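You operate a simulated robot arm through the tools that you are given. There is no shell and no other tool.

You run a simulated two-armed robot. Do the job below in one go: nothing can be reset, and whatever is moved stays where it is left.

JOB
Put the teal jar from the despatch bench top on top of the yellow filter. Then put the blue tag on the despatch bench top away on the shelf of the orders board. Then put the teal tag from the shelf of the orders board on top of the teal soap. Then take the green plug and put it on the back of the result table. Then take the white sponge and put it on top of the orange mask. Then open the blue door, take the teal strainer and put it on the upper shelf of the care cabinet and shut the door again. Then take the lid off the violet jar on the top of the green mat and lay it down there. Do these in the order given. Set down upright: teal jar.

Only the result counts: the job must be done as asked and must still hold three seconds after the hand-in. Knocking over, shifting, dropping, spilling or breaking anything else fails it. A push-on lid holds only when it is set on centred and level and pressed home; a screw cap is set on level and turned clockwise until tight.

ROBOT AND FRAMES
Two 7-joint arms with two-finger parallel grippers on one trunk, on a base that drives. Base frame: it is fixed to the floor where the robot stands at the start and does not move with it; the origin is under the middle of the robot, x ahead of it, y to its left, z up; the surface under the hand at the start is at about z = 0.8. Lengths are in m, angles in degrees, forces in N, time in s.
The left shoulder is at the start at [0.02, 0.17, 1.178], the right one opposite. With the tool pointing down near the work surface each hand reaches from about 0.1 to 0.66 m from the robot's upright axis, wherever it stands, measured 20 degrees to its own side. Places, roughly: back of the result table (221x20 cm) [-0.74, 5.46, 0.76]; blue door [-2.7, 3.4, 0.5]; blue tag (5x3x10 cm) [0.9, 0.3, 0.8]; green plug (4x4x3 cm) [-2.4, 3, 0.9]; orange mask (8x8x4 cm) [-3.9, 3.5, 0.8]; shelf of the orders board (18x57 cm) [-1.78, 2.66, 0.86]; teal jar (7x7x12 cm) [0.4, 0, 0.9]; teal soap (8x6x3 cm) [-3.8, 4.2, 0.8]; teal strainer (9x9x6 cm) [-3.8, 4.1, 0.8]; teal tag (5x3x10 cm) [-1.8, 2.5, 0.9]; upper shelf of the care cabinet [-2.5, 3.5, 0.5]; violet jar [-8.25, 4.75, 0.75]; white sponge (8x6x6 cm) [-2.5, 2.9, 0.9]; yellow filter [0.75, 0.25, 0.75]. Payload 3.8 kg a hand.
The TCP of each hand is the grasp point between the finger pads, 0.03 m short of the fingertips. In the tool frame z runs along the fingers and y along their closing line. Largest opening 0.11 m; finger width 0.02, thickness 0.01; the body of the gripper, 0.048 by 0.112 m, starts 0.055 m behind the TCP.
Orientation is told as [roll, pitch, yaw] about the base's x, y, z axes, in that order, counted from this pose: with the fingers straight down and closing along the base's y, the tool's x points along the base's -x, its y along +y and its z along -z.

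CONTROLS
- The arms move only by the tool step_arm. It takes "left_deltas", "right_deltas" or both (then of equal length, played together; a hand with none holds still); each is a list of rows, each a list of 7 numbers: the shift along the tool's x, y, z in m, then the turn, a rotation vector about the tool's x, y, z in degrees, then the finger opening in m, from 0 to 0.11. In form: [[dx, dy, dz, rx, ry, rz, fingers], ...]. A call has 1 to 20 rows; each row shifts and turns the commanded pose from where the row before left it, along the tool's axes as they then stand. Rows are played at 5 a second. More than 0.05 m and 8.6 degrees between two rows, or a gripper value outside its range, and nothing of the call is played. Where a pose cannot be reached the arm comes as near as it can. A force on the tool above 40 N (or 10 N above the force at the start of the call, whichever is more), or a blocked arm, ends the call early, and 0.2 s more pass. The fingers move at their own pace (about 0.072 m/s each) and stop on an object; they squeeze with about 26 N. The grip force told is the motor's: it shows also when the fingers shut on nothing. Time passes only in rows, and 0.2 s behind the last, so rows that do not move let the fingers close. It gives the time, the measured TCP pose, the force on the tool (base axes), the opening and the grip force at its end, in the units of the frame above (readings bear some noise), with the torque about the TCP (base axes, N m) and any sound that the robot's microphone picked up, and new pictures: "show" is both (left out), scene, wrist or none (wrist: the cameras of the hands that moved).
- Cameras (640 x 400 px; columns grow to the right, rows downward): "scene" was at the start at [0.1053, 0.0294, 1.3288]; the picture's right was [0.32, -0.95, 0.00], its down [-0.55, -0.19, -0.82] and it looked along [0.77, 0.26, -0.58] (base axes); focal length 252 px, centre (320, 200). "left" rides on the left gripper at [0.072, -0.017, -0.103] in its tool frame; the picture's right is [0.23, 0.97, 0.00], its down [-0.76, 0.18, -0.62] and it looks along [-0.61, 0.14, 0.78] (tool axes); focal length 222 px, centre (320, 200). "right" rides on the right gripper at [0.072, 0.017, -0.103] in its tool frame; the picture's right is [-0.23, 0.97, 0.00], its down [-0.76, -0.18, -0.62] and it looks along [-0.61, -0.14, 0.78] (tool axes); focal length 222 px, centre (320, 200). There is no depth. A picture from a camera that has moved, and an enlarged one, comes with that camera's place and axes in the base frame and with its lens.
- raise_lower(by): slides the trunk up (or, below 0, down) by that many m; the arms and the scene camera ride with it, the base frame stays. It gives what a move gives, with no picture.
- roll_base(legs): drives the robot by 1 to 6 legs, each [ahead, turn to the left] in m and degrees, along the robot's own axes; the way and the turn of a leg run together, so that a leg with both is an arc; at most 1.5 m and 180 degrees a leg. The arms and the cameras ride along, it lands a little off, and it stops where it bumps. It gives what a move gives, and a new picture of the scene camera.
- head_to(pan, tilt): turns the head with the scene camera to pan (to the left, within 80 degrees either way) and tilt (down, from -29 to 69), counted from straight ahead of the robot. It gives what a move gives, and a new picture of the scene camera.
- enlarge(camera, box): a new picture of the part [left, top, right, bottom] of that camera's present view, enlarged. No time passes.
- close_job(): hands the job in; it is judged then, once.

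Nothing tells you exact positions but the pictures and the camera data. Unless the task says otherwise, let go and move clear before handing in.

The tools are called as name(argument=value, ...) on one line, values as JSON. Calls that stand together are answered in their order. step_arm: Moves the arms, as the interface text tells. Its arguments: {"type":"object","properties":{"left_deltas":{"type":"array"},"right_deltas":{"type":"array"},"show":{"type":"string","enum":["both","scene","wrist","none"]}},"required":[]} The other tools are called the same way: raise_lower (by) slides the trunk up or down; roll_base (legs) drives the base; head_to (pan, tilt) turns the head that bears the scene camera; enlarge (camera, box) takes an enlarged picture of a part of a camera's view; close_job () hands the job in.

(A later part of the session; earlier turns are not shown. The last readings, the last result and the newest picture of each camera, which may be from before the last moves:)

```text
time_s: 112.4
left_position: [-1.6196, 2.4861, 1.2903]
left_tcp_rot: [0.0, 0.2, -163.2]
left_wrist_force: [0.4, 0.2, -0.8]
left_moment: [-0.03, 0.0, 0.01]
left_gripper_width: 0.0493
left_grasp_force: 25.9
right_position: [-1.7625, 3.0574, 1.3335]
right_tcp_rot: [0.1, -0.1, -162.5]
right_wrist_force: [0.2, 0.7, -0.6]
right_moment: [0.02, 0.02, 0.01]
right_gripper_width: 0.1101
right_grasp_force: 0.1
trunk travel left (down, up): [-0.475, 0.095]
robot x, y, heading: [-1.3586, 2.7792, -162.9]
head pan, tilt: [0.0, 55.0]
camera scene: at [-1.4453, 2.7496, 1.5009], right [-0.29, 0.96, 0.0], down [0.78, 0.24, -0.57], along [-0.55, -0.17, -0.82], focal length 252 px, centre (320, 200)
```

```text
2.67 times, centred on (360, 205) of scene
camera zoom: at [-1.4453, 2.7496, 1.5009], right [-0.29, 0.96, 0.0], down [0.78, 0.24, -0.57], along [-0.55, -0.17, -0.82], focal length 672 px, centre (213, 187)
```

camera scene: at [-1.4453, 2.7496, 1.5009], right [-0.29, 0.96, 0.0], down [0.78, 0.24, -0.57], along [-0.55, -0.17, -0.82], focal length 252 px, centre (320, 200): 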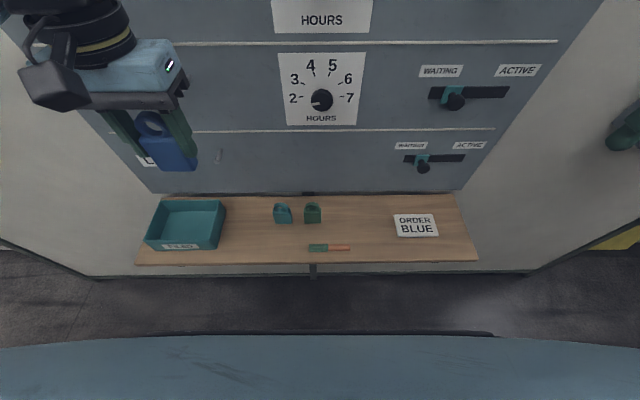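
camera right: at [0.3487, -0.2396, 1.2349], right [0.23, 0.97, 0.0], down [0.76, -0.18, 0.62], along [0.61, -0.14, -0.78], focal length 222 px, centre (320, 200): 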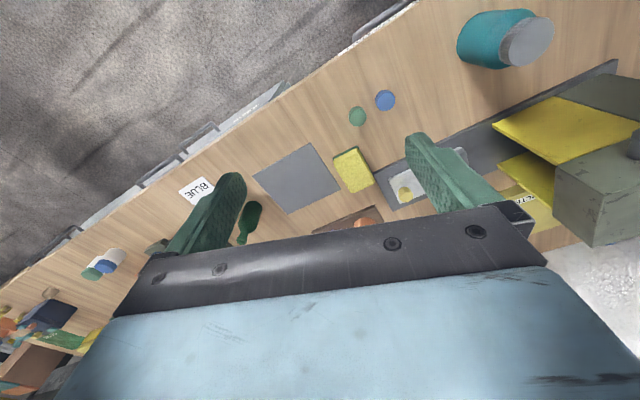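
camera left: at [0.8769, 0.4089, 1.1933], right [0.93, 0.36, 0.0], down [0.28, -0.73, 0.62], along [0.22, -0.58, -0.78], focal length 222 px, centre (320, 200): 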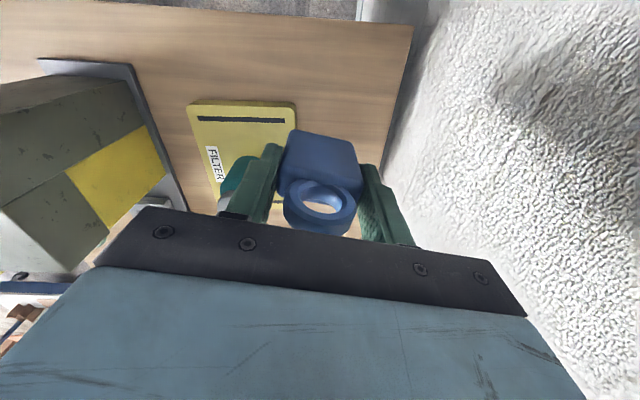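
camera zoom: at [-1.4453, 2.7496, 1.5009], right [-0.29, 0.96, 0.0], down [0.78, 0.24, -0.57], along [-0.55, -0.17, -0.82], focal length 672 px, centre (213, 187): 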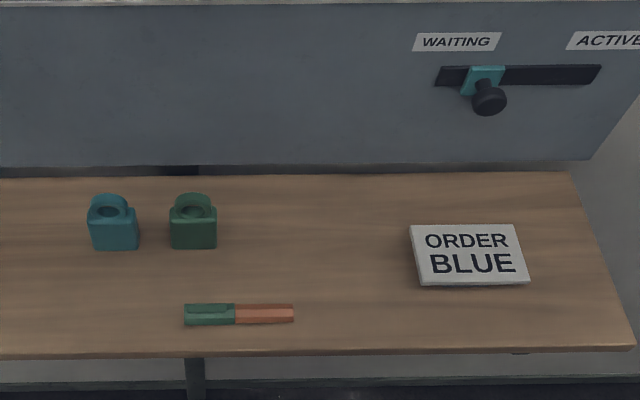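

The shelf is at z ≈ 0.86 and the spot near (-1.82, 2.77) is free. I move the tag across in front of the board, still high and away from the knobs.

step_arm(left_deltas=[[0, -0.0476, 0, 0, 0, 0, 0.03], [0, -0.0476, 0, 0, 0, 0, 0.03], [0, -0.0476, 0, 0, 0, 0, 0.03], [0, -0.0476, 0, 0, 0, 0, 0.03], [0, -0.0476, 0, 0, 0, 0, 0.03], [0, -0.0476, 0, 0, 0, 0, 0.03], [0, -0.0476, 0, 0, 0, 0, 0.03], [0, 0, 0, 0, 0, 0, 0.03]])

raise_lower(by=-0.2)

```text
time_s: 114.2
left_position: [-1.7186, 2.8047, 1.2907]
left_tcp_rot: [-0.1, 0.2, -163.2]
left_wrist_force: [1.1, -0.3, 0.2]
left_moment: [0.0, 0.03, 0.02]
left_gripper_width: 0.0492
left_grasp_force: 25.2
right_position: [-1.7634, 3.057, 1.333]
right_tcp_rot: [-0.1, 0.1, -162.5]
right_wrist_force: [-0.1, -0.7, 0.1]
right_moment: [0.03, 0.02, 0.0]
right_gripper_width: 0.1101
right_grasp_force: 0.0
trunk travel left (down, up): [-0.475, 0.095]
robot x, y, heading: [-1.3591, 2.7716, -162.9]
head pan, tilt: [0.0, 55.0]
camera scene: at [-1.4455, 2.748, 1.5008], right [-0.29, 0.96, 0.0], down [0.78, 0.24, -0.57], along [-0.55, -0.17, -0.82], focal length 252 px, centre (320, 200)
camera left: at [-1.6532, 2.8404, 1.3946], right [0.5, -0.87, 0.0], down [-0.68, -0.39, 0.62], along [-0.54, -0.31, -0.78], focal length 222 px, centre (320, 200)
```

scene: 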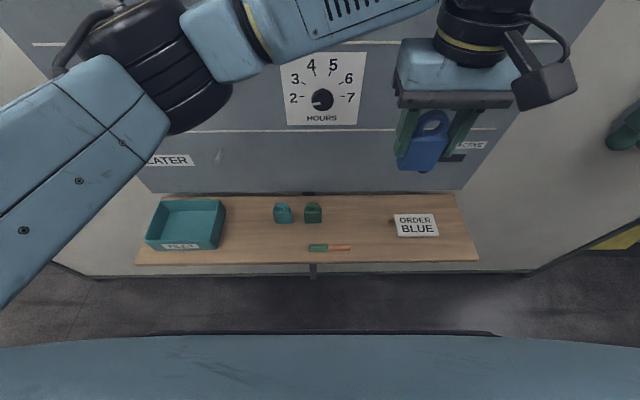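
left: 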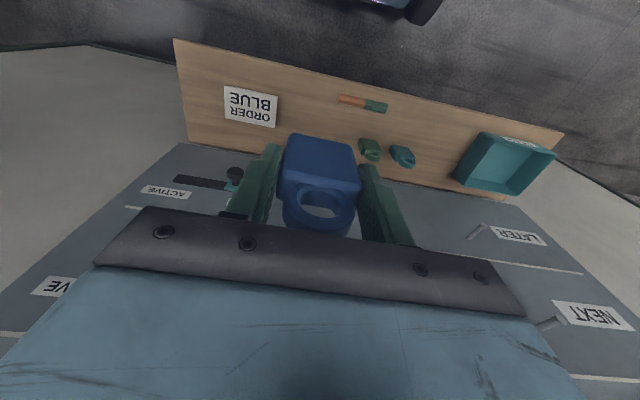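

```text
time_s: 116.4
left_position: [-1.7175, 2.8059, 1.0908]
left_tcp_rot: [0.0, 0.2, -163.2]
left_wrist_force: [-0.5, -0.1, -0.1]
left_moment: [-0.01, 0.0, -0.02]
left_gripper_width: 0.0494
left_grasp_force: 26.1
right_position: [-1.7632, 3.0584, 1.1328]
right_tcp_rot: [0.0, 0.1, -162.5]
right_wrist_force: [-0.2, 1.4, -0.8]
right_moment: [0.02, 0.01, 0.02]
right_gripper_width: 0.11
right_grasp_force: 0.1
trunk travel left (down, up): [-0.275, 0.295]
robot x, y, heading: [-1.3591, 2.7759, -163.2]
head pan, tilt: [0.0, 55.0]
```

step_arm(left_deltas=[[0, 0, 0.04, 0, 0, 0, 0.03], [0, 0, 0.04, 0, 0, 0, 0.03], [-0.0356, 0, 0, 0, 0, 0, 0.03], [-0.0356, 0, 0, 0, 0, 0, 0.03], [-0.0356, 0, 0, 0, 0, 0, 0.03], [0, 0, 0.04, 0, 0, 0, 0.03], [0, 0, 0.03, 0, 0, 0, 0.03], [0, 0, 0, 0, 0, 0, 0.03]])

enlarge(camera="scene", box=[220, 130, 540, 330])

```text
time_s: 118.2
left_position: [-1.8202, 2.7749, 0.9403]
left_tcp_rot: [0.0, 0.1, -163.1]
left_wrist_force: [-0.5, 0.2, -0.6]
left_moment: [0.01, -0.02, -0.01]
left_gripper_width: 0.0494
left_grasp_force: 26.4
right_position: [-1.7629, 3.0592, 1.1315]
right_tcp_rot: [0.0, 0.0, -162.6]
right_wrist_force: [0.4, 0.5, 0.4]
right_moment: [0.01, 0.01, -0.03]
right_gripper_width: 0.1099
right_grasp_force: 0.1
trunk travel left (down, up): [-0.275, 0.295]
robot x, y, heading: [-1.3577, 2.7762, -163.0]
head pan, tilt: [0.0, 55.0]
camera scene: at [-1.4457, 2.7495, 1.3009], right [-0.29, 0.96, 0.0], down [0.78, 0.24, -0.57], along [-0.55, -0.17, -0.82], focal length 252 px, centre (320, 200)
camera left: at [-1.7545, 2.8109, 1.0446], right [0.5, -0.87, 0.0], down [-0.68, -0.39, 0.62], along [-0.54, -0.31, -0.78], focal length 222 px, centre (320, 200)
```

scene: 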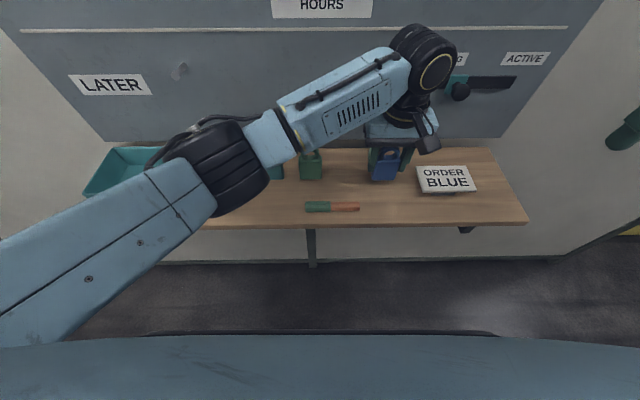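
left: 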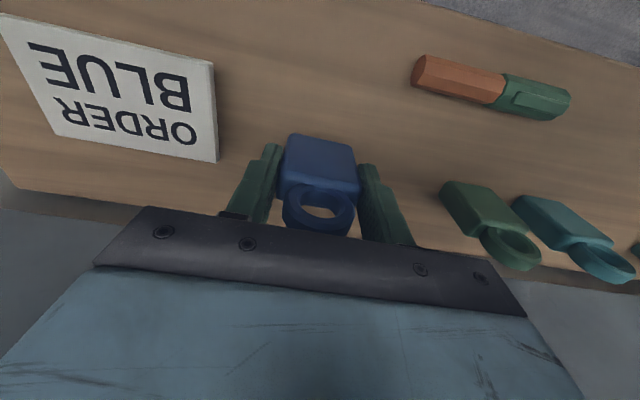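

```text
2.00 times, centred on (380, 230) of scene
camera zoom: at [-1.4457, 2.7495, 1.3009], right [-0.29, 0.96, 0.0], down [0.78, 0.24, -0.57], along [-0.55, -0.17, -0.82], focal length 504 px, centre (200, 140)
```

zoom: 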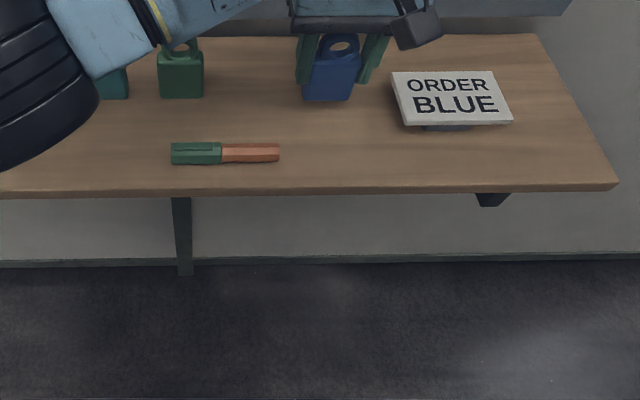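

The spot is good but the ORDER card is close on one side; I shift 2 cm away from it and lower gently to contact.

step_arm(left_deltas=[[0, 0.02, 0, 0, 0, 0, 0.03], [0, 0, 0.004, 0, 0, 0, 0.03], [0, 0, 0.004, 0, 0, 0, 0.03], [0, 0, 0.003, 0, 0, 0, 0.03], [0, 0, 0, 0, 0, 0, 0.03]], show="none")

step_arm(left_deltas=[[0, 0, 0.003, 0, 0, 0, 0.03], [0, 0, 0.002, 0, 0, 0, 0.03]], show="none")

```text
time_s: 119.4
left_position: [-1.8131, 2.7565, 0.929]
left_tcp_rot: [0.0, 0.2, -163.3]
left_wrist_force: [-0.1, -0.5, -1.2]
left_moment: [0.02, -0.04, -0.01]
left_gripper_width: 0.0493
left_grasp_force: 26.0
right_position: [-1.762, 3.0581, 1.132]
right_tcp_rot: [0.0, 0.0, -162.5]
right_wrist_force: [0.4, 0.8, 0.1]
right_moment: [0.03, -0.02, 0.01]
right_gripper_width: 0.11
right_grasp_force: 0.0
trunk travel left (down, up): [-0.275, 0.295]
robot x, y, heading: [-1.3607, 2.7765, -163.0]
head pan, tilt: [0.0, 55.0]
```

```text
time_s: 120.0
left_position: [-1.8161, 2.7558, 0.925]
left_tcp_rot: [-0.1, 0.2, -163.2]
left_wrist_force: [-0.1, -0.1, -0.4]
left_moment: [0.0, -0.01, 0.02]
left_gripper_width: 0.0495
left_grasp_force: 25.6
right_position: [-1.7616, 3.0585, 1.1319]
right_tcp_rot: [0.0, 0.0, -162.5]
right_wrist_force: [0.1, 1.0, -0.1]
right_moment: [-0.02, -0.01, 0.01]
right_gripper_width: 0.1099
right_grasp_force: 0.0
trunk travel left (down, up): [-0.275, 0.295]
robot x, y, heading: [-1.3562, 2.7753, -163.1]
head pan, tilt: [0.0, 55.0]
```

step_arm(left_deltas=[[0, 0, 0.002, 0, 0, 0, 0.03], [0, 0, 0.002, 0, 0, 0, 0.03]], show="none")

step_arm(left_deltas=[[0, 0, 0.002, 0, 0, 0, 0.03], [0, 0, 0, 0, 0, 0, 0.03]], show="none")

```text
time_s: 120.6
left_position: [-1.8137, 2.755, 0.9196]
left_tcp_rot: [0.0, 0.3, -163.2]
left_wrist_force: [-0.4, -1.0, -0.4]
left_moment: [0.01, -0.02, -0.01]
left_gripper_width: 0.0496
left_grasp_force: 25.9
right_position: [-1.7634, 3.0585, 1.1321]
right_tcp_rot: [0.1, 0.0, -162.5]
right_wrist_force: [0.0, -0.1, 0.5]
right_moment: [0.05, 0.01, -0.01]
right_gripper_width: 0.1098
right_grasp_force: 0.1
trunk travel left (down, up): [-0.275, 0.295]
robot x, y, heading: [-1.3543, 2.7775, -163.1]
head pan, tilt: [0.0, 55.0]
```

```text
time_s: 121.2
left_position: [-1.8152, 2.7564, 0.9186]
left_tcp_rot: [-0.1, 0.2, -163.2]
left_wrist_force: [0.0, 0.8, 0.2]
left_moment: [-0.01, 0.01, 0.04]
left_gripper_width: 0.0491
left_grasp_force: 26.1
right_position: [-1.762, 3.0584, 1.1329]
right_tcp_rot: [0.0, 0.0, -162.5]
right_wrist_force: [-0.1, 0.1, 0.4]
right_moment: [0.04, 0.0, 0.03]
right_gripper_width: 0.11
right_grasp_force: 0.1
trunk travel left (down, up): [-0.275, 0.295]
robot x, y, heading: [-1.3581, 2.7752, -163.0]
head pan, tilt: [0.0, 55.0]
```

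step_arm(left_deltas=[[0, 0, 0.002, 0, 0, 0, 0.03], [0, 0, 0, 0, 0, 0, 0.03]], show="none")

step_arm(left_deltas=[[0, 0, 0.002, 0, 0, 0, 0.03], [0, 0, 0, 0, 0, 0, 0.03]], show="none")

```text
time_s: 121.8
left_position: [-1.8137, 2.7553, 0.9178]
left_tcp_rot: [-0.2, 0.2, -163.2]
left_wrist_force: [-1.1, -0.2, 12.0]
left_moment: [-0.21, 0.04, 0.0]
left_gripper_width: 0.0494
left_grasp_force: 26.2
right_position: [-1.763, 3.0582, 1.1328]
right_tcp_rot: [0.0, -0.1, -162.5]
right_wrist_force: [-0.3, 0.1, -0.6]
right_moment: [-0.02, -0.04, 0.01]
right_gripper_width: 0.1097
right_grasp_force: 0.1
trunk travel left (down, up): [-0.275, 0.295]
robot x, y, heading: [-1.3583, 2.7761, -163.1]
head pan, tilt: [0.0, 55.0]
```

```text
time_s: 122.4
left_position: [-1.8144, 2.7558, 0.9155]
left_tcp_rot: [-0.1, 0.1, -163.2]
left_wrist_force: [-3.2, -1.2, 20.1]
left_moment: [-0.08, 0.07, -0.02]
left_gripper_width: 0.0496
left_grasp_force: 26.3
right_position: [-1.762, 3.0589, 1.1327]
right_tcp_rot: [0.0, -0.1, -162.5]
right_wrist_force: [0.3, -0.1, 0.6]
right_moment: [0.01, 0.0, 0.0]
right_gripper_width: 0.11
right_grasp_force: 0.0
trunk travel left (down, up): [-0.275, 0.295]
robot x, y, heading: [-1.3603, 2.7779, -162.9]
head pan, tilt: [0.0, 55.0]
```

Contact with the shelf. I ease up, release the blue tag and lift away.

step_arm(left_deltas=[[0, 0, -0.0035, 0, 0, 0, 0.03], [0, 0, 0, 0, 0, 0, 0.055], [0, 0, 0, 0, 0, 0, 0.065], [0, 0, 0, 0, 0, 0, 0.072], [0, 0, 0, 0, 0, 0, 0.072], [0, 0, -0.02, 0, 0, 0, 0.072], [0, 0, -0.03, 0, 0, 0, 0.072], [0, 0, -0.04, 0, 0, 0, 0.072], [0, 0, -0.04, 0, 0, 0, 0.072], [0, 0, -0.04, 0, 0, 0, 0.072], [0, 0, 0, 0, 0, 0, 0.072]])

```text
time_s: 124.8
left_position: [-1.8156, 2.7549, 1.0861]
left_tcp_rot: [-0.1, 0.3, -163.1]
left_wrist_force: [-0.5, 0.2, 0.2]
left_moment: [0.02, 0.0, -0.01]
left_gripper_width: 0.0721
left_grasp_force: 0.0
right_position: [-1.7627, 3.0581, 1.132]
right_tcp_rot: [0.0, -0.1, -162.5]
right_wrist_force: [0.6, -0.5, 0.5]
right_moment: [0.02, 0.02, 0.02]
right_gripper_width: 0.1103
right_grasp_force: 0.1
trunk travel left (down, up): [-0.275, 0.295]
robot x, y, heading: [-1.3585, 2.774, -162.9]
head pan, tilt: [0.0, 55.0]
camera scene: at [-1.4459, 2.7495, 1.3008], right [-0.29, 0.96, 0.0], down [0.78, 0.24, -0.57], along [-0.55, -0.17, -0.82], focal length 252 px, centre (320, 200)
camera left: at [-1.7497, 2.7911, 1.192], right [0.5, -0.87, 0.0], down [-0.68, -0.39, 0.62], along [-0.54, -0.31, -0.78], focal length 222 px, centre (320, 200)
```

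scene: 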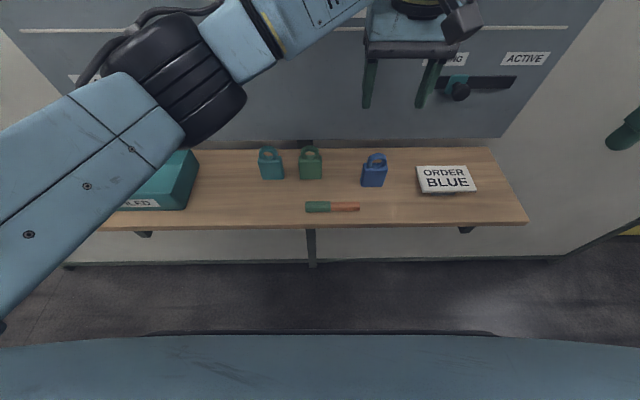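
left: 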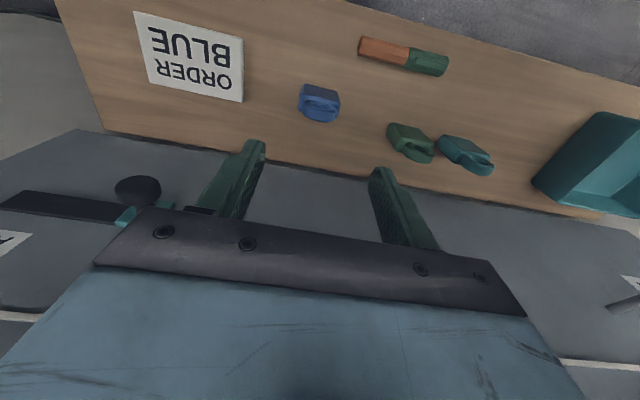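

The blue tag stands on the shelf. Next the teal tag: I back off the board slightly, shift left over it, and check.

step_arm(left_deltas=[[0.03, 0, 0, 0, 0, 0, 0.072], [0, 0.044, 0, 0, 0, 0, 0.072], [0, 0.044, 0, 0, 0, 0, 0.072], [0, 0.044, 0, 0, 0, 0, 0.072], [0, 0.044, 0, 0, 0, 0, 0.072], [0, 0.044, 0, 0, 0, 0, 0.072], [0, 0, 0.03, 0, 0, 0, 0.072], [-0.03, 0, 0.03, 0, 0, 0, 0.072], [-0.02, 0, 0, 0, 0, 0, 0.072], [0, 0, 0, 0, 0, 0, 0.072]])

enlarge(camera="left", box=[240, 70, 400, 190])

```text
time_s: 127.0
left_position: [-1.77, 2.5388, 1.0269]
left_tcp_rot: [0.0, 0.2, -163.2]
left_wrist_force: [0.7, -0.1, 1.0]
left_moment: [0.0, 0.0, 0.0]
left_gripper_width: 0.0719
left_grasp_force: 0.1
right_position: [-1.7628, 3.0585, 1.1319]
right_tcp_rot: [-0.1, 0.1, -162.5]
right_wrist_force: [0.5, 0.3, 0.0]
right_moment: [0.0, 0.05, -0.02]
right_gripper_width: 0.1099
right_grasp_force: 0.0
trunk travel left (down, up): [-0.275, 0.295]
robot x, y, heading: [-1.3569, 2.7748, -162.9]
head pan, tilt: [0.0, 55.0]
camera scene: at [-1.4456, 2.7494, 1.3009], right [-0.29, 0.96, 0.0], down [0.78, 0.24, -0.57], along [-0.55, -0.17, -0.82], focal length 252 px, centre (320, 200)
camera left: at [-1.705, 2.575, 1.1312], right [0.5, -0.87, 0.0], down [-0.68, -0.39, 0.62], along [-0.54, -0.31, -0.78], focal length 222 px, centre (320, 200)
```

scene: 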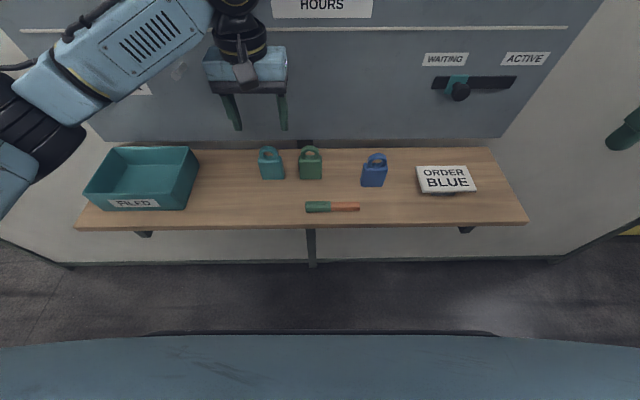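
left: 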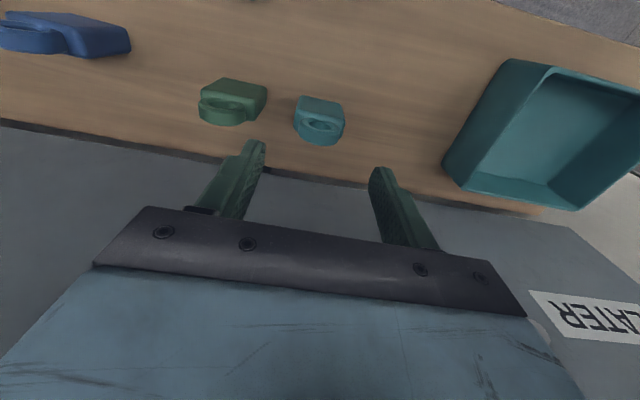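

```text
3.33 times, centred on (320, 130) of left
camera zoom: at [-1.705, 2.575, 1.1312], right [0.5, -0.87, 0.0], down [-0.68, -0.39, 0.62], along [-0.54, -0.31, -0.78], focal length 740 px, centre (320, 433)
```

zoom: 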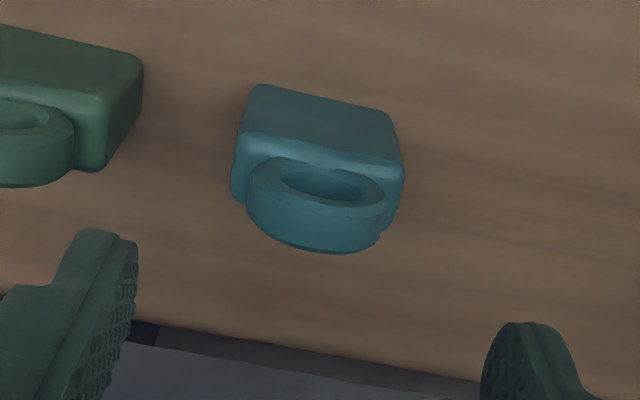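

The hand is centred over the teal tag with a safe gap to the green one. I descend and close.

step_arm(left_deltas=[[0, 0.0015, 0.04, 0, 0, 0, 0.072], [0, 0, 0.04, 0, 0, 0, 0.072], [0, 0, 0.029, 0, 0, 0, 0.072], [0, 0, 0, 0, 0, 0, 0.072]])

enlarge(camera="left", box=[180, 90, 440, 260])

```text
time_s: 128.0
left_position: [-1.7688, 2.5384, 0.9178]
left_tcp_rot: [0.1, 0.3, -163.2]
left_wrist_force: [-0.7, -0.2, 1.0]
left_moment: [0.0, 0.02, 0.02]
left_gripper_width: 0.0723
left_grasp_force: 0.0
right_position: [-1.7632, 3.0581, 1.1322]
right_tcp_rot: [-0.1, 0.0, -162.5]
right_wrist_force: [0.5, 1.0, 0.3]
right_moment: [-0.01, 0.0, -0.02]
right_gripper_width: 0.1098
right_grasp_force: 0.0
trunk travel left (down, up): [-0.275, 0.295]
robot x, y, heading: [-1.3587, 2.7776, -162.9]
head pan, tilt: [0.0, 55.0]
camera scene: at [-1.4457, 2.7496, 1.3009], right [-0.29, 0.96, 0.0], down [0.78, 0.24, -0.57], along [-0.55, -0.17, -0.82], focal length 252 px, centre (320, 200)
camera left: at [-1.7044, 2.5735, 1.023], right [0.5, -0.87, 0.0], down [-0.68, -0.39, 0.62], along [-0.54, -0.31, -0.78], focal length 222 px, centre (320, 200)
```

scene: 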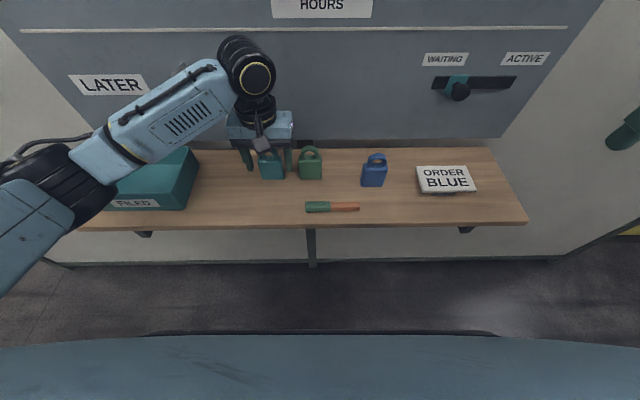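
left: 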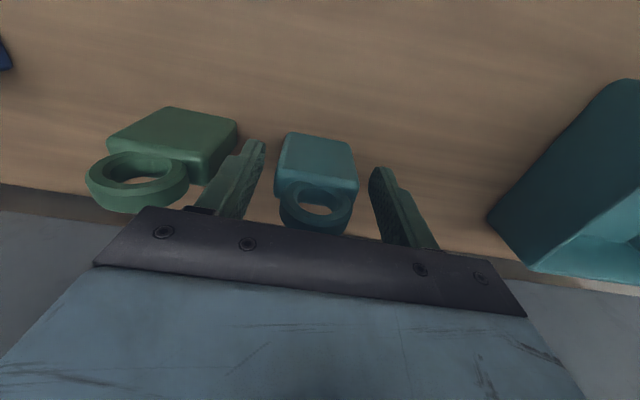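

```text
2.35 times, centred on (310, 175) of left
camera zoom: at [-1.7044, 2.5735, 1.023], right [0.5, -0.87, 0.0], down [-0.68, -0.39, 0.62], along [-0.54, -0.31, -0.78], focal length 523 px, centre (344, 259)
```

zoom: 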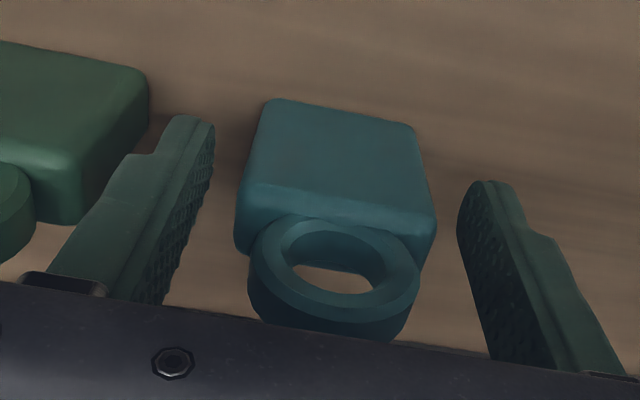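

Fingers are clear of the green tag on both sides of the teal one. I close and lift straight up.

step_arm(left_deltas=[[0, 0, 0, 0, 0, 0, 0.03], [0, 0, 0, 0, 0, 0, 0.03], [0, 0, 0, 0, 0, 0, 0.03], [0, 0, -0.02, 0, 0, 0, 0.03], [0, 0, -0.04, 0, 0, 0, 0.03], [0, 0, -0.045, 0, 0, 0, 0.03], [0, 0, -0.045, 0, 0, 0, 0.03], [0.03, 0, -0.02, 0, 0, 0, 0.03], [0.04, 0, 0, 0, 0, 0, 0.03], [0.04, 0, 0, 0, 0, 0, 0.03]])

enlarge(camera="scene", box=[60, 80, 540, 250])

```text
time_s: 130.2
left_position: [-1.6627, 2.5693, 1.0882]
left_tcp_rot: [0.1, 0.2, -163.1]
left_wrist_force: [-0.3, -0.5, -1.0]
left_moment: [-0.02, 0.01, -0.01]
left_gripper_width: 0.0496
left_grasp_force: 26.0
right_position: [-1.7627, 3.0577, 1.133]
right_tcp_rot: [0.0, -0.1, -162.6]
right_wrist_force: [0.6, -0.9, 0.0]
right_moment: [0.03, -0.02, 0.01]
right_gripper_width: 0.1098
right_grasp_force: 0.1
trunk travel left (down, up): [-0.275, 0.295]
robot x, y, heading: [-1.3555, 2.7772, -163.0]
head pan, tilt: [0.0, 55.0]
camera scene: at [-1.4452, 2.7496, 1.3009], right [-0.29, 0.96, 0.0], down [0.78, 0.24, -0.57], along [-0.55, -0.17, -0.82], focal length 252 px, centre (320, 200)
camera left: at [-1.5988, 2.6054, 1.1931], right [0.5, -0.87, 0.0], down [-0.68, -0.39, 0.62], along [-0.54, -0.31, -0.78], focal length 222 px, centre (320, 200)
```

scene: 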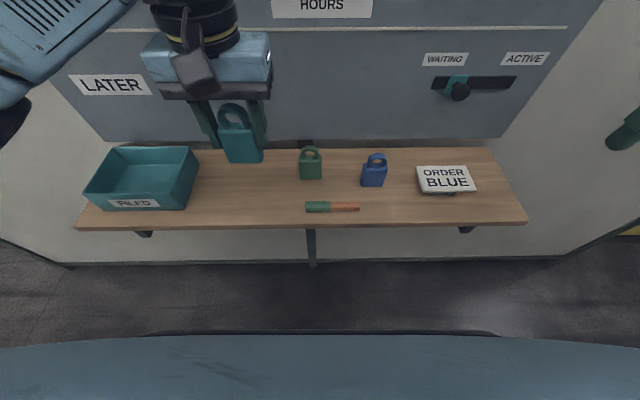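
left: 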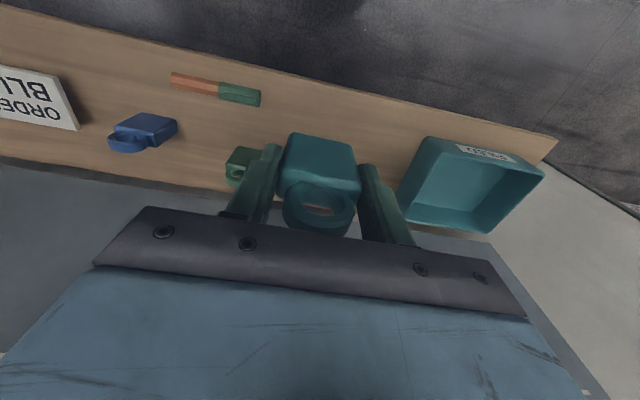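

```text
1.33 times, centred on (300, 165) of scene
camera zoom: at [-1.4452, 2.7496, 1.3009], right [-0.29, 0.96, 0.0], down [0.78, 0.24, -0.57], along [-0.55, -0.17, -0.82], focal length 336 px, centre (347, 247)
```

zoom: 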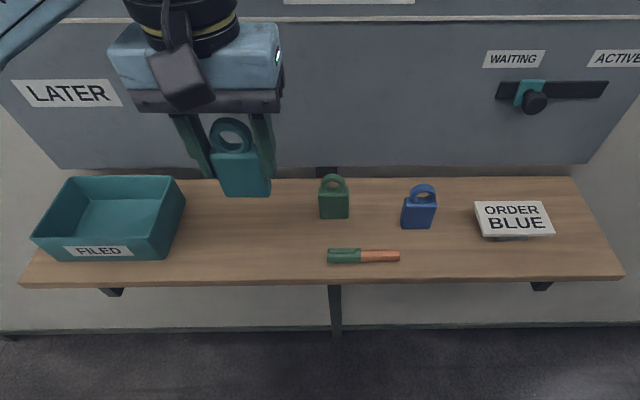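

The teal tag is in hand and the neighbours are untouched. I raise the trunk, back away from the board, turn along the corridor and look ahead for the way to the other side.

raise_lower(by=0.2)

roll_base(legs=[[-0.25, 0], [0, -89.3]])

head_to(pan=10, tilt=15)

```text
time_s: 132.4
left_position: [-1.6642, 2.5695, 1.2882]
left_tcp_rot: [0.0, 0.2, -163.2]
left_wrist_force: [-0.7, 1.3, -0.3]
left_moment: [0.02, -0.02, 0.01]
left_gripper_width: 0.0493
left_grasp_force: 25.9
right_position: [-1.7618, 3.0581, 1.3321]
right_tcp_rot: [0.1, 0.1, -162.5]
right_wrist_force: [0.4, 1.3, -0.5]
right_moment: [-0.01, -0.04, 0.01]
right_gripper_width: 0.1101
right_grasp_force: 0.1
trunk travel left (down, up): [-0.475, 0.095]
robot x, y, heading: [-1.3576, 2.7753, -163.0]
head pan, tilt: [0.0, 55.0]
```

```text
time_s: 138.0
left_position: [-1.3326, 3.1531, 1.2894]
left_tcp_rot: [0.0, 0.3, 107.4]
left_wrist_force: [0.9, 0.4, 0.4]
left_moment: [0.0, -0.03, -0.02]
left_gripper_width: 0.0493
left_grasp_force: 26.0
right_position: [-0.8435, 3.2548, 1.3325]
right_tcp_rot: [0.0, 0.0, 108.0]
right_wrist_force: [-0.6, 0.1, 0.5]
right_moment: [-0.01, 0.01, -0.05]
right_gripper_width: 0.1101
right_grasp_force: 0.1
trunk travel left (down, up): [-0.475, 0.095]
robot x, y, heading: [-1.1212, 2.8492, 107.5]
head pan, tilt: [0.0, 55.0]
camera scene: at [-1.1499, 2.937, 1.5008], right [0.95, 0.3, 0.0], down [0.25, -0.78, -0.57], along [-0.17, 0.55, -0.82], focal length 252 px, centre (320, 200)
```

scene: 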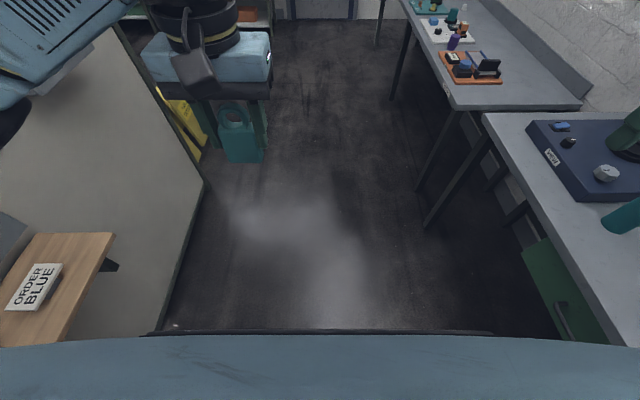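

```text
time_s: 139.0
left_position: [-1.3324, 3.1535, 1.2893]
left_tcp_rot: [0.0, 0.1, 107.3]
left_wrist_force: [0.5, 0.7, 0.0]
left_moment: [-0.01, -0.02, 0.04]
left_gripper_width: 0.0494
left_grasp_force: 25.9
right_position: [-0.844, 3.2542, 1.3332]
right_tcp_rot: [-0.1, -0.1, 108.0]
right_wrist_force: [-0.1, 0.0, -0.1]
right_moment: [-0.02, -0.01, -0.02]
right_gripper_width: 0.1098
right_grasp_force: 0.2
trunk travel left (down, up): [-0.475, 0.095]
robot x, y, heading: [-1.1248, 2.8496, 107.5]
head pan, tilt: [10.0, 15.0]
camera scene: at [-1.1714, 2.9512, 1.561], right [0.89, 0.46, 0.0], down [0.12, -0.23, -0.97], along [-0.44, 0.86, -0.26], focal length 252 px, centre (320, 200)
```

scene: 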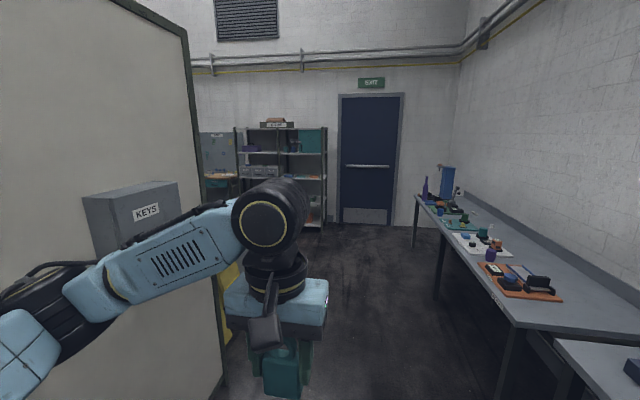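

The partition ends about 1.3 m ahead. I drive up past its end and look left into the other part of the room.

roll_base(legs=[[1.5, 0]])

head_to(pan=75, tilt=20)

```text
time_s: 146.4
left_position: [-1.7932, 4.5682, 1.2889]
left_tcp_rot: [0.0, 0.2, 108.2]
left_wrist_force: [-0.7, -0.3, -0.2]
left_moment: [0.0, -0.01, 0.0]
left_gripper_width: 0.0495
left_grasp_force: 26.2
right_position: [-1.3079, 4.6788, 1.3323]
right_tcp_rot: [0.1, 0.0, 108.8]
right_wrist_force: [0.4, -0.4, -0.1]
right_moment: [0.02, 0.01, -0.01]
right_gripper_width: 0.1101
right_grasp_force: 0.0
trunk travel left (down, up): [-0.475, 0.095]
robot x, y, heading: [-1.5833, 4.2651, 108.2]
head pan, tilt: [10.0, 15.0]
camera scene: at [-1.6301, 4.3699, 1.5611], right [0.88, 0.47, 0.0], down [0.12, -0.23, -0.97], along [-0.46, 0.85, -0.26], focal length 252 px, centre (320, 200)
```

scene: 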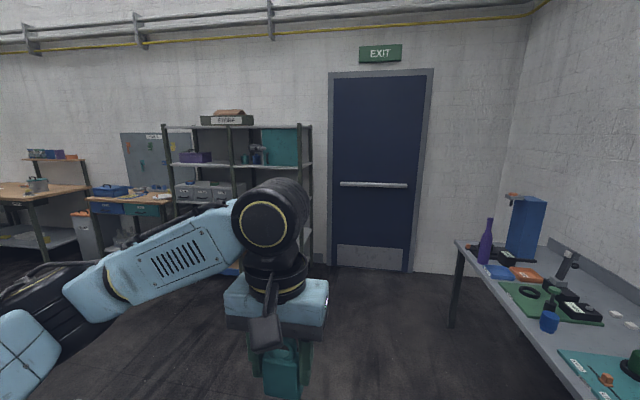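

```text
time_s: 147.8
left_position: [-1.7942, 4.569, 1.2883]
left_tcp_rot: [0.0, 0.2, 108.2]
left_wrist_force: [0.3, 0.2, -1.1]
left_moment: [-0.01, -0.03, 0.01]
left_gripper_width: 0.0494
left_grasp_force: 26.2
right_position: [-1.3057, 4.6781, 1.3334]
right_tcp_rot: [0.0, 0.1, 108.9]
right_wrist_force: [0.7, -0.3, 0.8]
right_moment: [0.0, 0.0, -0.02]
right_gripper_width: 0.1099
right_grasp_force: 0.1
trunk travel left (down, up): [-0.475, 0.095]
robot x, y, heading: [-1.5781, 4.2638, 108.3]
head pan, tilt: [75.0, 20.0]
camera scene: at [-1.6787, 4.2823, 1.5529], right [-0.06, 1.0, 0.0], down [0.34, 0.02, -0.94], along [-0.94, -0.05, -0.34], focal length 252 px, centre (320, 200)
```

scene: 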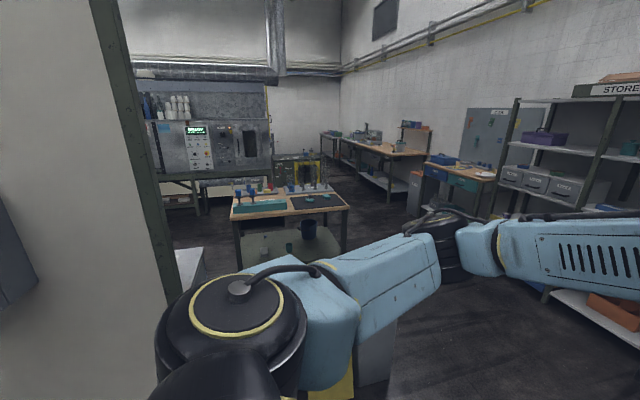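

head_to(pan=55, tilt=40)

head_to(pan=80, tilt=40)

```text
time_s: 148.6
left_position: [-1.7937, 4.5687, 1.2883]
left_tcp_rot: [0.1, 0.2, 108.2]
left_wrist_force: [0.6, 0.2, -1.5]
left_moment: [0.01, -0.03, 0.0]
left_gripper_width: 0.0498
left_grasp_force: 25.7
right_position: [-1.3065, 4.6779, 1.3324]
right_tcp_rot: [-0.1, -0.1, 108.7]
right_wrist_force: [-0.4, -0.1, -0.1]
right_moment: [-0.01, 0.05, 0.02]
right_gripper_width: 0.11
right_grasp_force: 0.1
trunk travel left (down, up): [-0.475, 0.095]
robot x, y, heading: [-1.5791, 4.2659, 108.5]
head pan, tilt: [55.0, 40.0]
camera scene: at [-1.6672, 4.3119, 1.5216], right [0.29, 0.96, 0.0], down [0.62, -0.18, -0.77], along [-0.73, 0.22, -0.64], focal length 252 px, centre (320, 200)
```

scene: 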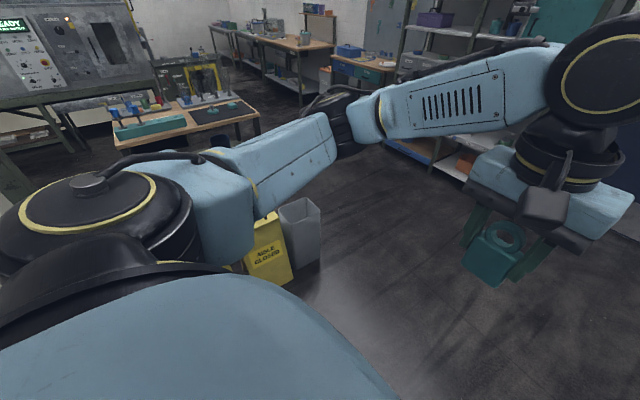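

```text
time_s: 149.5
left_position: [-1.7936, 4.5683, 1.2886]
left_tcp_rot: [0.0, 0.3, 108.2]
left_wrist_force: [-0.2, -0.4, -2.0]
left_moment: [0.02, 0.02, 0.01]
left_gripper_width: 0.0494
left_grasp_force: 26.1
right_position: [-1.3066, 4.6782, 1.3324]
right_tcp_rot: [0.1, 0.0, 108.8]
right_wrist_force: [0.5, 0.2, -0.1]
right_moment: [-0.01, 0.01, 0.03]
right_gripper_width: 0.1103
right_grasp_force: 0.1
trunk travel left (down, up): [-0.475, 0.095]
robot x, y, heading: [-1.581, 4.2687, 108.3]
head pan, tilt: [80.0, 40.0]
camera scene: at [-1.6699, 4.2754, 1.5215], right [-0.14, 0.99, 0.0], down [0.64, 0.09, -0.77], along [-0.76, -0.11, -0.64], focal length 252 px, centre (320, 200)
```

scene: 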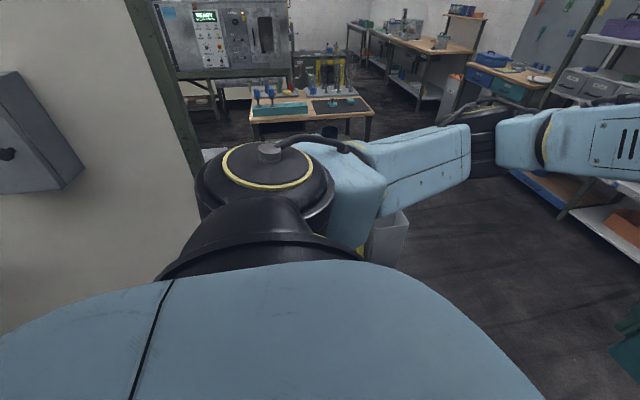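

An "AISLE CLOSED" sign and a bin stand by the partition's end, so I go around further north, then west towards the work table with the soap.

roll_base(legs=[[1.45, 0], [0, 89.5], [1.0, 0]])

head_to(pan=35, tilt=25)

```text
time_s: 165.4
left_position: [-3.3073, 5.1312, 1.2882]
left_tcp_rot: [0.0, 0.1, -162.5]
left_wrist_force: [0.5, -0.3, -0.6]
left_moment: [0.01, -0.03, 0.03]
left_gripper_width: 0.0496
left_grasp_force: 25.9
right_position: [-3.4121, 5.6194, 1.3312]
right_tcp_rot: [0.0, -0.1, -161.8]
right_wrist_force: [-0.1, -0.3, 0.5]
right_moment: [0.02, -0.02, 0.0]
right_gripper_width: 0.1098
right_grasp_force: 0.1
trunk travel left (down, up): [-0.475, 0.095]
robot x, y, heading: [-3.0046, 5.3421, -162.0]
head pan, tilt: [80.0, 40.0]
camera scene: at [-3.0105, 5.2518, 1.5215], right [-0.99, -0.13, 0.0], down [-0.09, 0.64, -0.77], along [0.1, -0.76, -0.64], focal length 252 px, centre (320, 200)
```

scene: 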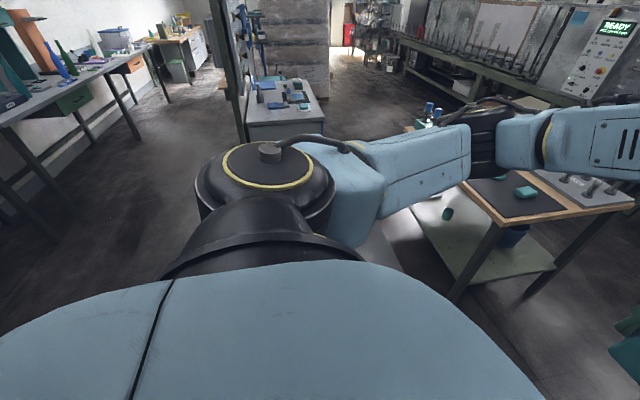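

```text
time_s: 166.5
left_position: [-3.3066, 5.1312, 1.288]
left_tcp_rot: [0.0, 0.2, -162.4]
left_wrist_force: [0.3, 0.1, -0.8]
left_moment: [0.0, 0.03, 0.0]
left_gripper_width: 0.0495
left_grasp_force: 25.8
right_position: [-3.4106, 5.6196, 1.333]
right_tcp_rot: [0.0, 0.0, -161.8]
right_wrist_force: [-0.4, -0.1, 0.2]
right_moment: [0.01, -0.02, -0.01]
right_gripper_width: 0.1098
right_grasp_force: 0.0
trunk travel left (down, up): [-0.475, 0.095]
robot x, y, heading: [-3.0038, 5.3421, -162.2]
head pan, tilt: [35.0, 25.0]
camera scene: at [-3.0776, 5.2628, 1.5448], right [-0.8, 0.61, 0.0], down [0.26, 0.34, -0.91], along [-0.55, -0.72, -0.42], focal length 252 px, centre (320, 200)
```

scene: 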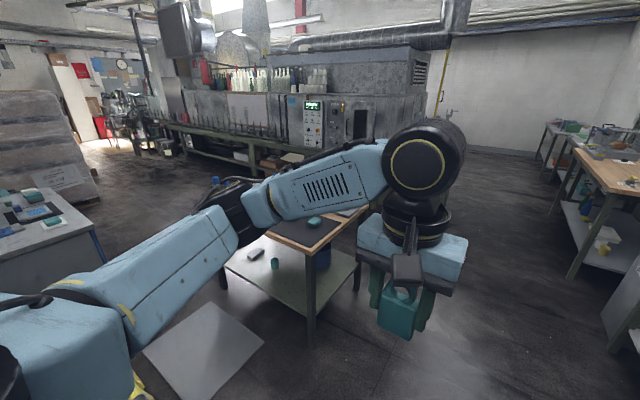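

The table with the soap is ahead-left. I drive on west and turn to face its north end.

roll_base(legs=[[1.08, 0], [0, 90]])

head_to(pan=0, tilt=40)

```text
time_s: 175.8
left_position: [-3.8152, 4.7128, 1.288]
left_tcp_rot: [0.0, 0.2, -72.9]
left_wrist_force: [0.3, 0.0, -0.4]
left_moment: [0.02, 0.0, -0.01]
left_gripper_width: 0.0495
left_grasp_force: 25.7
right_position: [-4.304, 4.6116, 1.3329]
right_tcp_rot: [0.1, 0.0, -72.2]
right_wrist_force: [0.5, -1.6, -0.3]
right_moment: [-0.01, -0.05, -0.03]
right_gripper_width: 0.1098
right_grasp_force: 0.1
trunk travel left (down, up): [-0.475, 0.095]
robot x, y, heading: [-4.0257, 5.0165, -72.8]
head pan, tilt: [35.0, 25.0]
camera scene: at [-3.9431, 4.9421, 1.5448], right [-0.61, -0.79, 0.0], down [-0.33, 0.26, -0.91], along [0.72, -0.55, -0.42], focal length 252 px, centre (320, 200)
```

scene: 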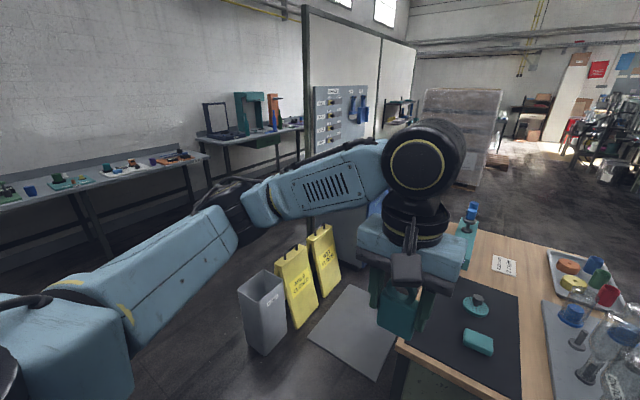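

```text
time_s: 176.8
left_position: [-3.8155, 4.7115, 1.2882]
left_tcp_rot: [0.0, 0.2, -72.9]
left_wrist_force: [0.0, -0.5, -0.7]
left_moment: [0.03, 0.02, 0.02]
left_gripper_width: 0.0493
left_grasp_force: 26.2
right_position: [-4.3044, 4.6104, 1.332]
right_tcp_rot: [-0.1, -0.1, -72.2]
right_wrist_force: [0.1, -0.1, -0.2]
right_moment: [-0.04, -0.01, -0.01]
right_gripper_width: 0.1098
right_grasp_force: 0.1
trunk travel left (down, up): [-0.475, 0.095]
robot x, y, heading: [-4.0231, 5.0159, -72.9]
head pan, tilt: [0.0, 40.0]
camera scene: at [-3.9908, 4.9174, 1.5216], right [-0.95, -0.3, 0.0], down [-0.19, 0.61, -0.77], along [0.23, -0.73, -0.64], focal length 252 px, centre (320, 200)
```

scene: 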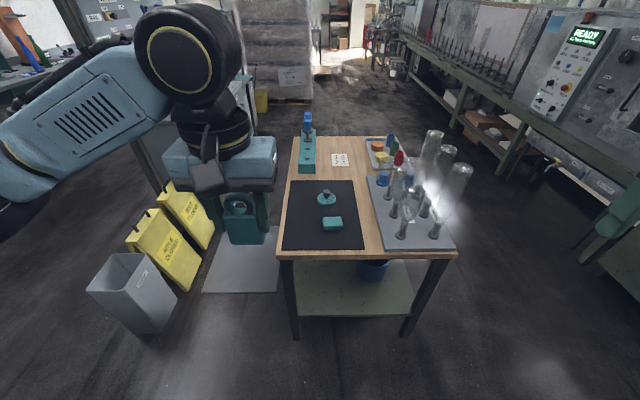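

I see the table: teal soap (near) and teal strainer on a black mat, glassware to the right. I enlarge to measure the soap.

enlarge(camera="scene", box=[270, 170, 470, 270])

enlarge(camera="scene", box=[280, 100, 480, 200])

```text
3.20 times, centred on (370, 220) of scene
camera zoom: at [-3.9908, 4.9174, 1.5216], right [-0.95, -0.3, 0.0], down [-0.19, 0.61, -0.77], along [0.23, -0.73, -0.64], focal length 806 px, centre (160, 136)
```

zoom: 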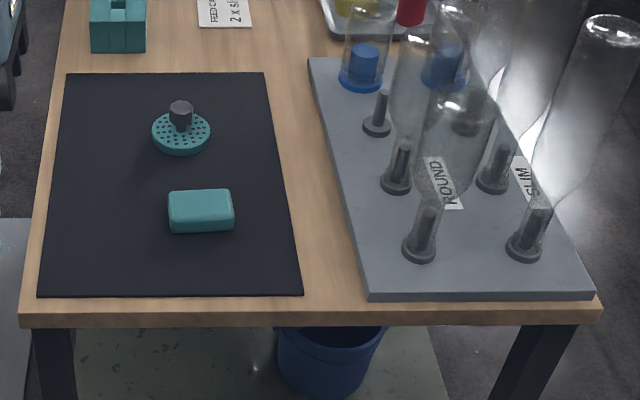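

```text
3.20 times, centred on (380, 150) of scene
camera zoom: at [-3.9908, 4.9174, 1.5216], right [-0.95, -0.3, 0.0], down [-0.19, 0.61, -0.77], along [0.23, -0.73, -0.64], focal length 806 px, centre (128, 360)
```

zoom: 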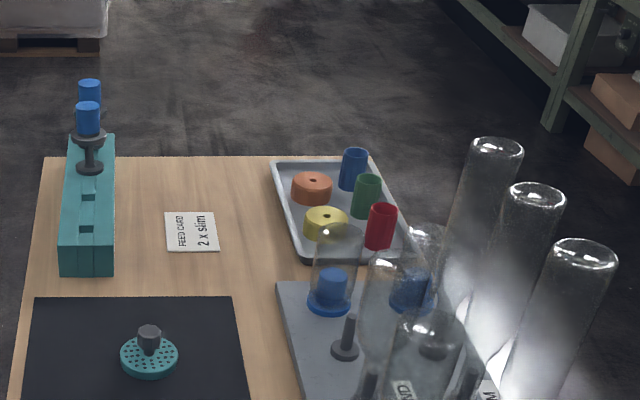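

Soap is near (-3.825, 4.20). I lift the right hand so it clears the tall glassware, then roll closer.

step_arm(right_deltas=[[0.02, 0, -0.04, 0, 0, 0, 0.11], [0.02, 0, -0.04, 0, 0, 0, 0.11], [0.02, 0, -0.04, 0, 0, 0, 0.11], [0.02, 0, -0.04, 0, 0, 0, 0.11]], show="none")

roll_base(legs=[[0.32, 0]])

head_to(pan=0, tilt=55)

```text
time_s: 177.8
left_position: [-3.8147, 4.7145, 1.2894]
left_tcp_rot: [-0.1, 0.1, -72.9]
left_wrist_force: [0.2, 1.0, 0.2]
left_moment: [-0.06, 0.02, 0.0]
left_gripper_width: 0.0495
left_grasp_force: 25.8
right_position: [-4.2825, 4.669, 1.4748]
right_tcp_rot: [-0.1, -0.3, -72.2]
right_wrist_force: [0.9, 0.7, 0.4]
right_moment: [-0.06, 0.02, 0.01]
right_gripper_width: 0.1099
right_grasp_force: 0.1
right hand out of reach, approached as far as the arm can: row 3, 4
trunk travel left (down, up): [-0.475, 0.095]
robot x, y, heading: [-4.0226, 5.0197, -72.8]
head pan, tilt: [0.0, 40.0]
```

```text
time_s: 180.0
left_position: [-3.7209, 4.4081, 1.2883]
left_tcp_rot: [0.0, 0.2, -72.9]
left_wrist_force: [0.0, 0.9, -0.1]
left_moment: [0.05, 0.02, 0.03]
left_gripper_width: 0.0495
left_grasp_force: 25.8
right_position: [-4.1901, 4.3604, 1.4744]
right_tcp_rot: [0.0, 0.0, -72.2]
right_wrist_force: [-0.3, -0.2, 0.9]
right_moment: [0.02, 0.02, 0.02]
right_gripper_width: 0.1101
right_grasp_force: 0.0
trunk travel left (down, up): [-0.475, 0.095]
robot x, y, heading: [-3.9283, 4.7132, -72.7]
head pan, tilt: [0.0, 40.0]
camera scene: at [-3.8963, 4.6131, 1.5215], right [-0.95, -0.3, 0.0], down [-0.19, 0.61, -0.77], along [0.23, -0.73, -0.64], focal length 252 px, centre (320, 200)
```

scene: 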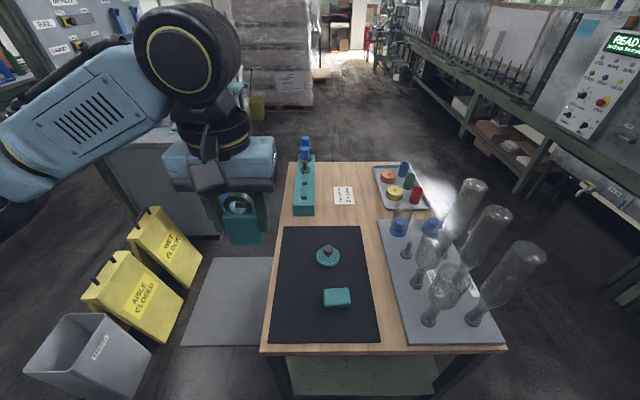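

```text
time_s: 180.8
left_position: [-3.7214, 4.4083, 1.2879]
left_tcp_rot: [-0.1, 0.2, -72.9]
left_wrist_force: [0.7, -0.5, -1.7]
left_moment: [0.04, 0.0, -0.03]
left_gripper_width: 0.0495
left_grasp_force: 25.8
right_position: [-4.1887, 4.3605, 1.4743]
right_tcp_rot: [0.0, -0.1, -72.1]
right_wrist_force: [-0.4, 0.8, -0.1]
right_moment: [-0.01, 0.01, 0.01]
right_gripper_width: 0.1102
right_grasp_force: 0.0
trunk travel left (down, up): [-0.475, 0.095]
robot x, y, heading: [-3.9288, 4.7133, -72.8]
head pan, tilt: [0.0, 55.0]
camera scene: at [-3.9003, 4.6259, 1.5009], right [-0.95, -0.3, 0.0], down [-0.24, 0.78, -0.57], along [0.17, -0.55, -0.82], focal length 252 px, centre (320, 200)
```

scene: 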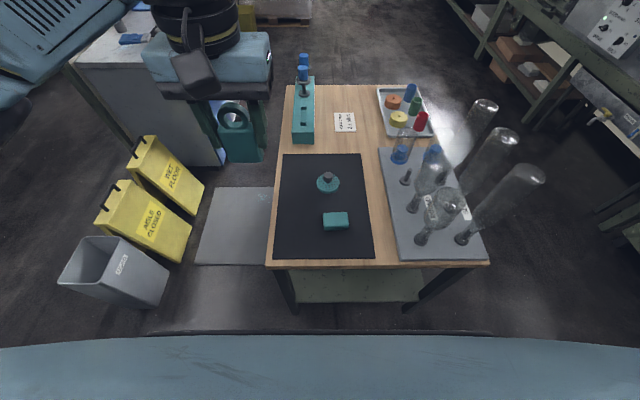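

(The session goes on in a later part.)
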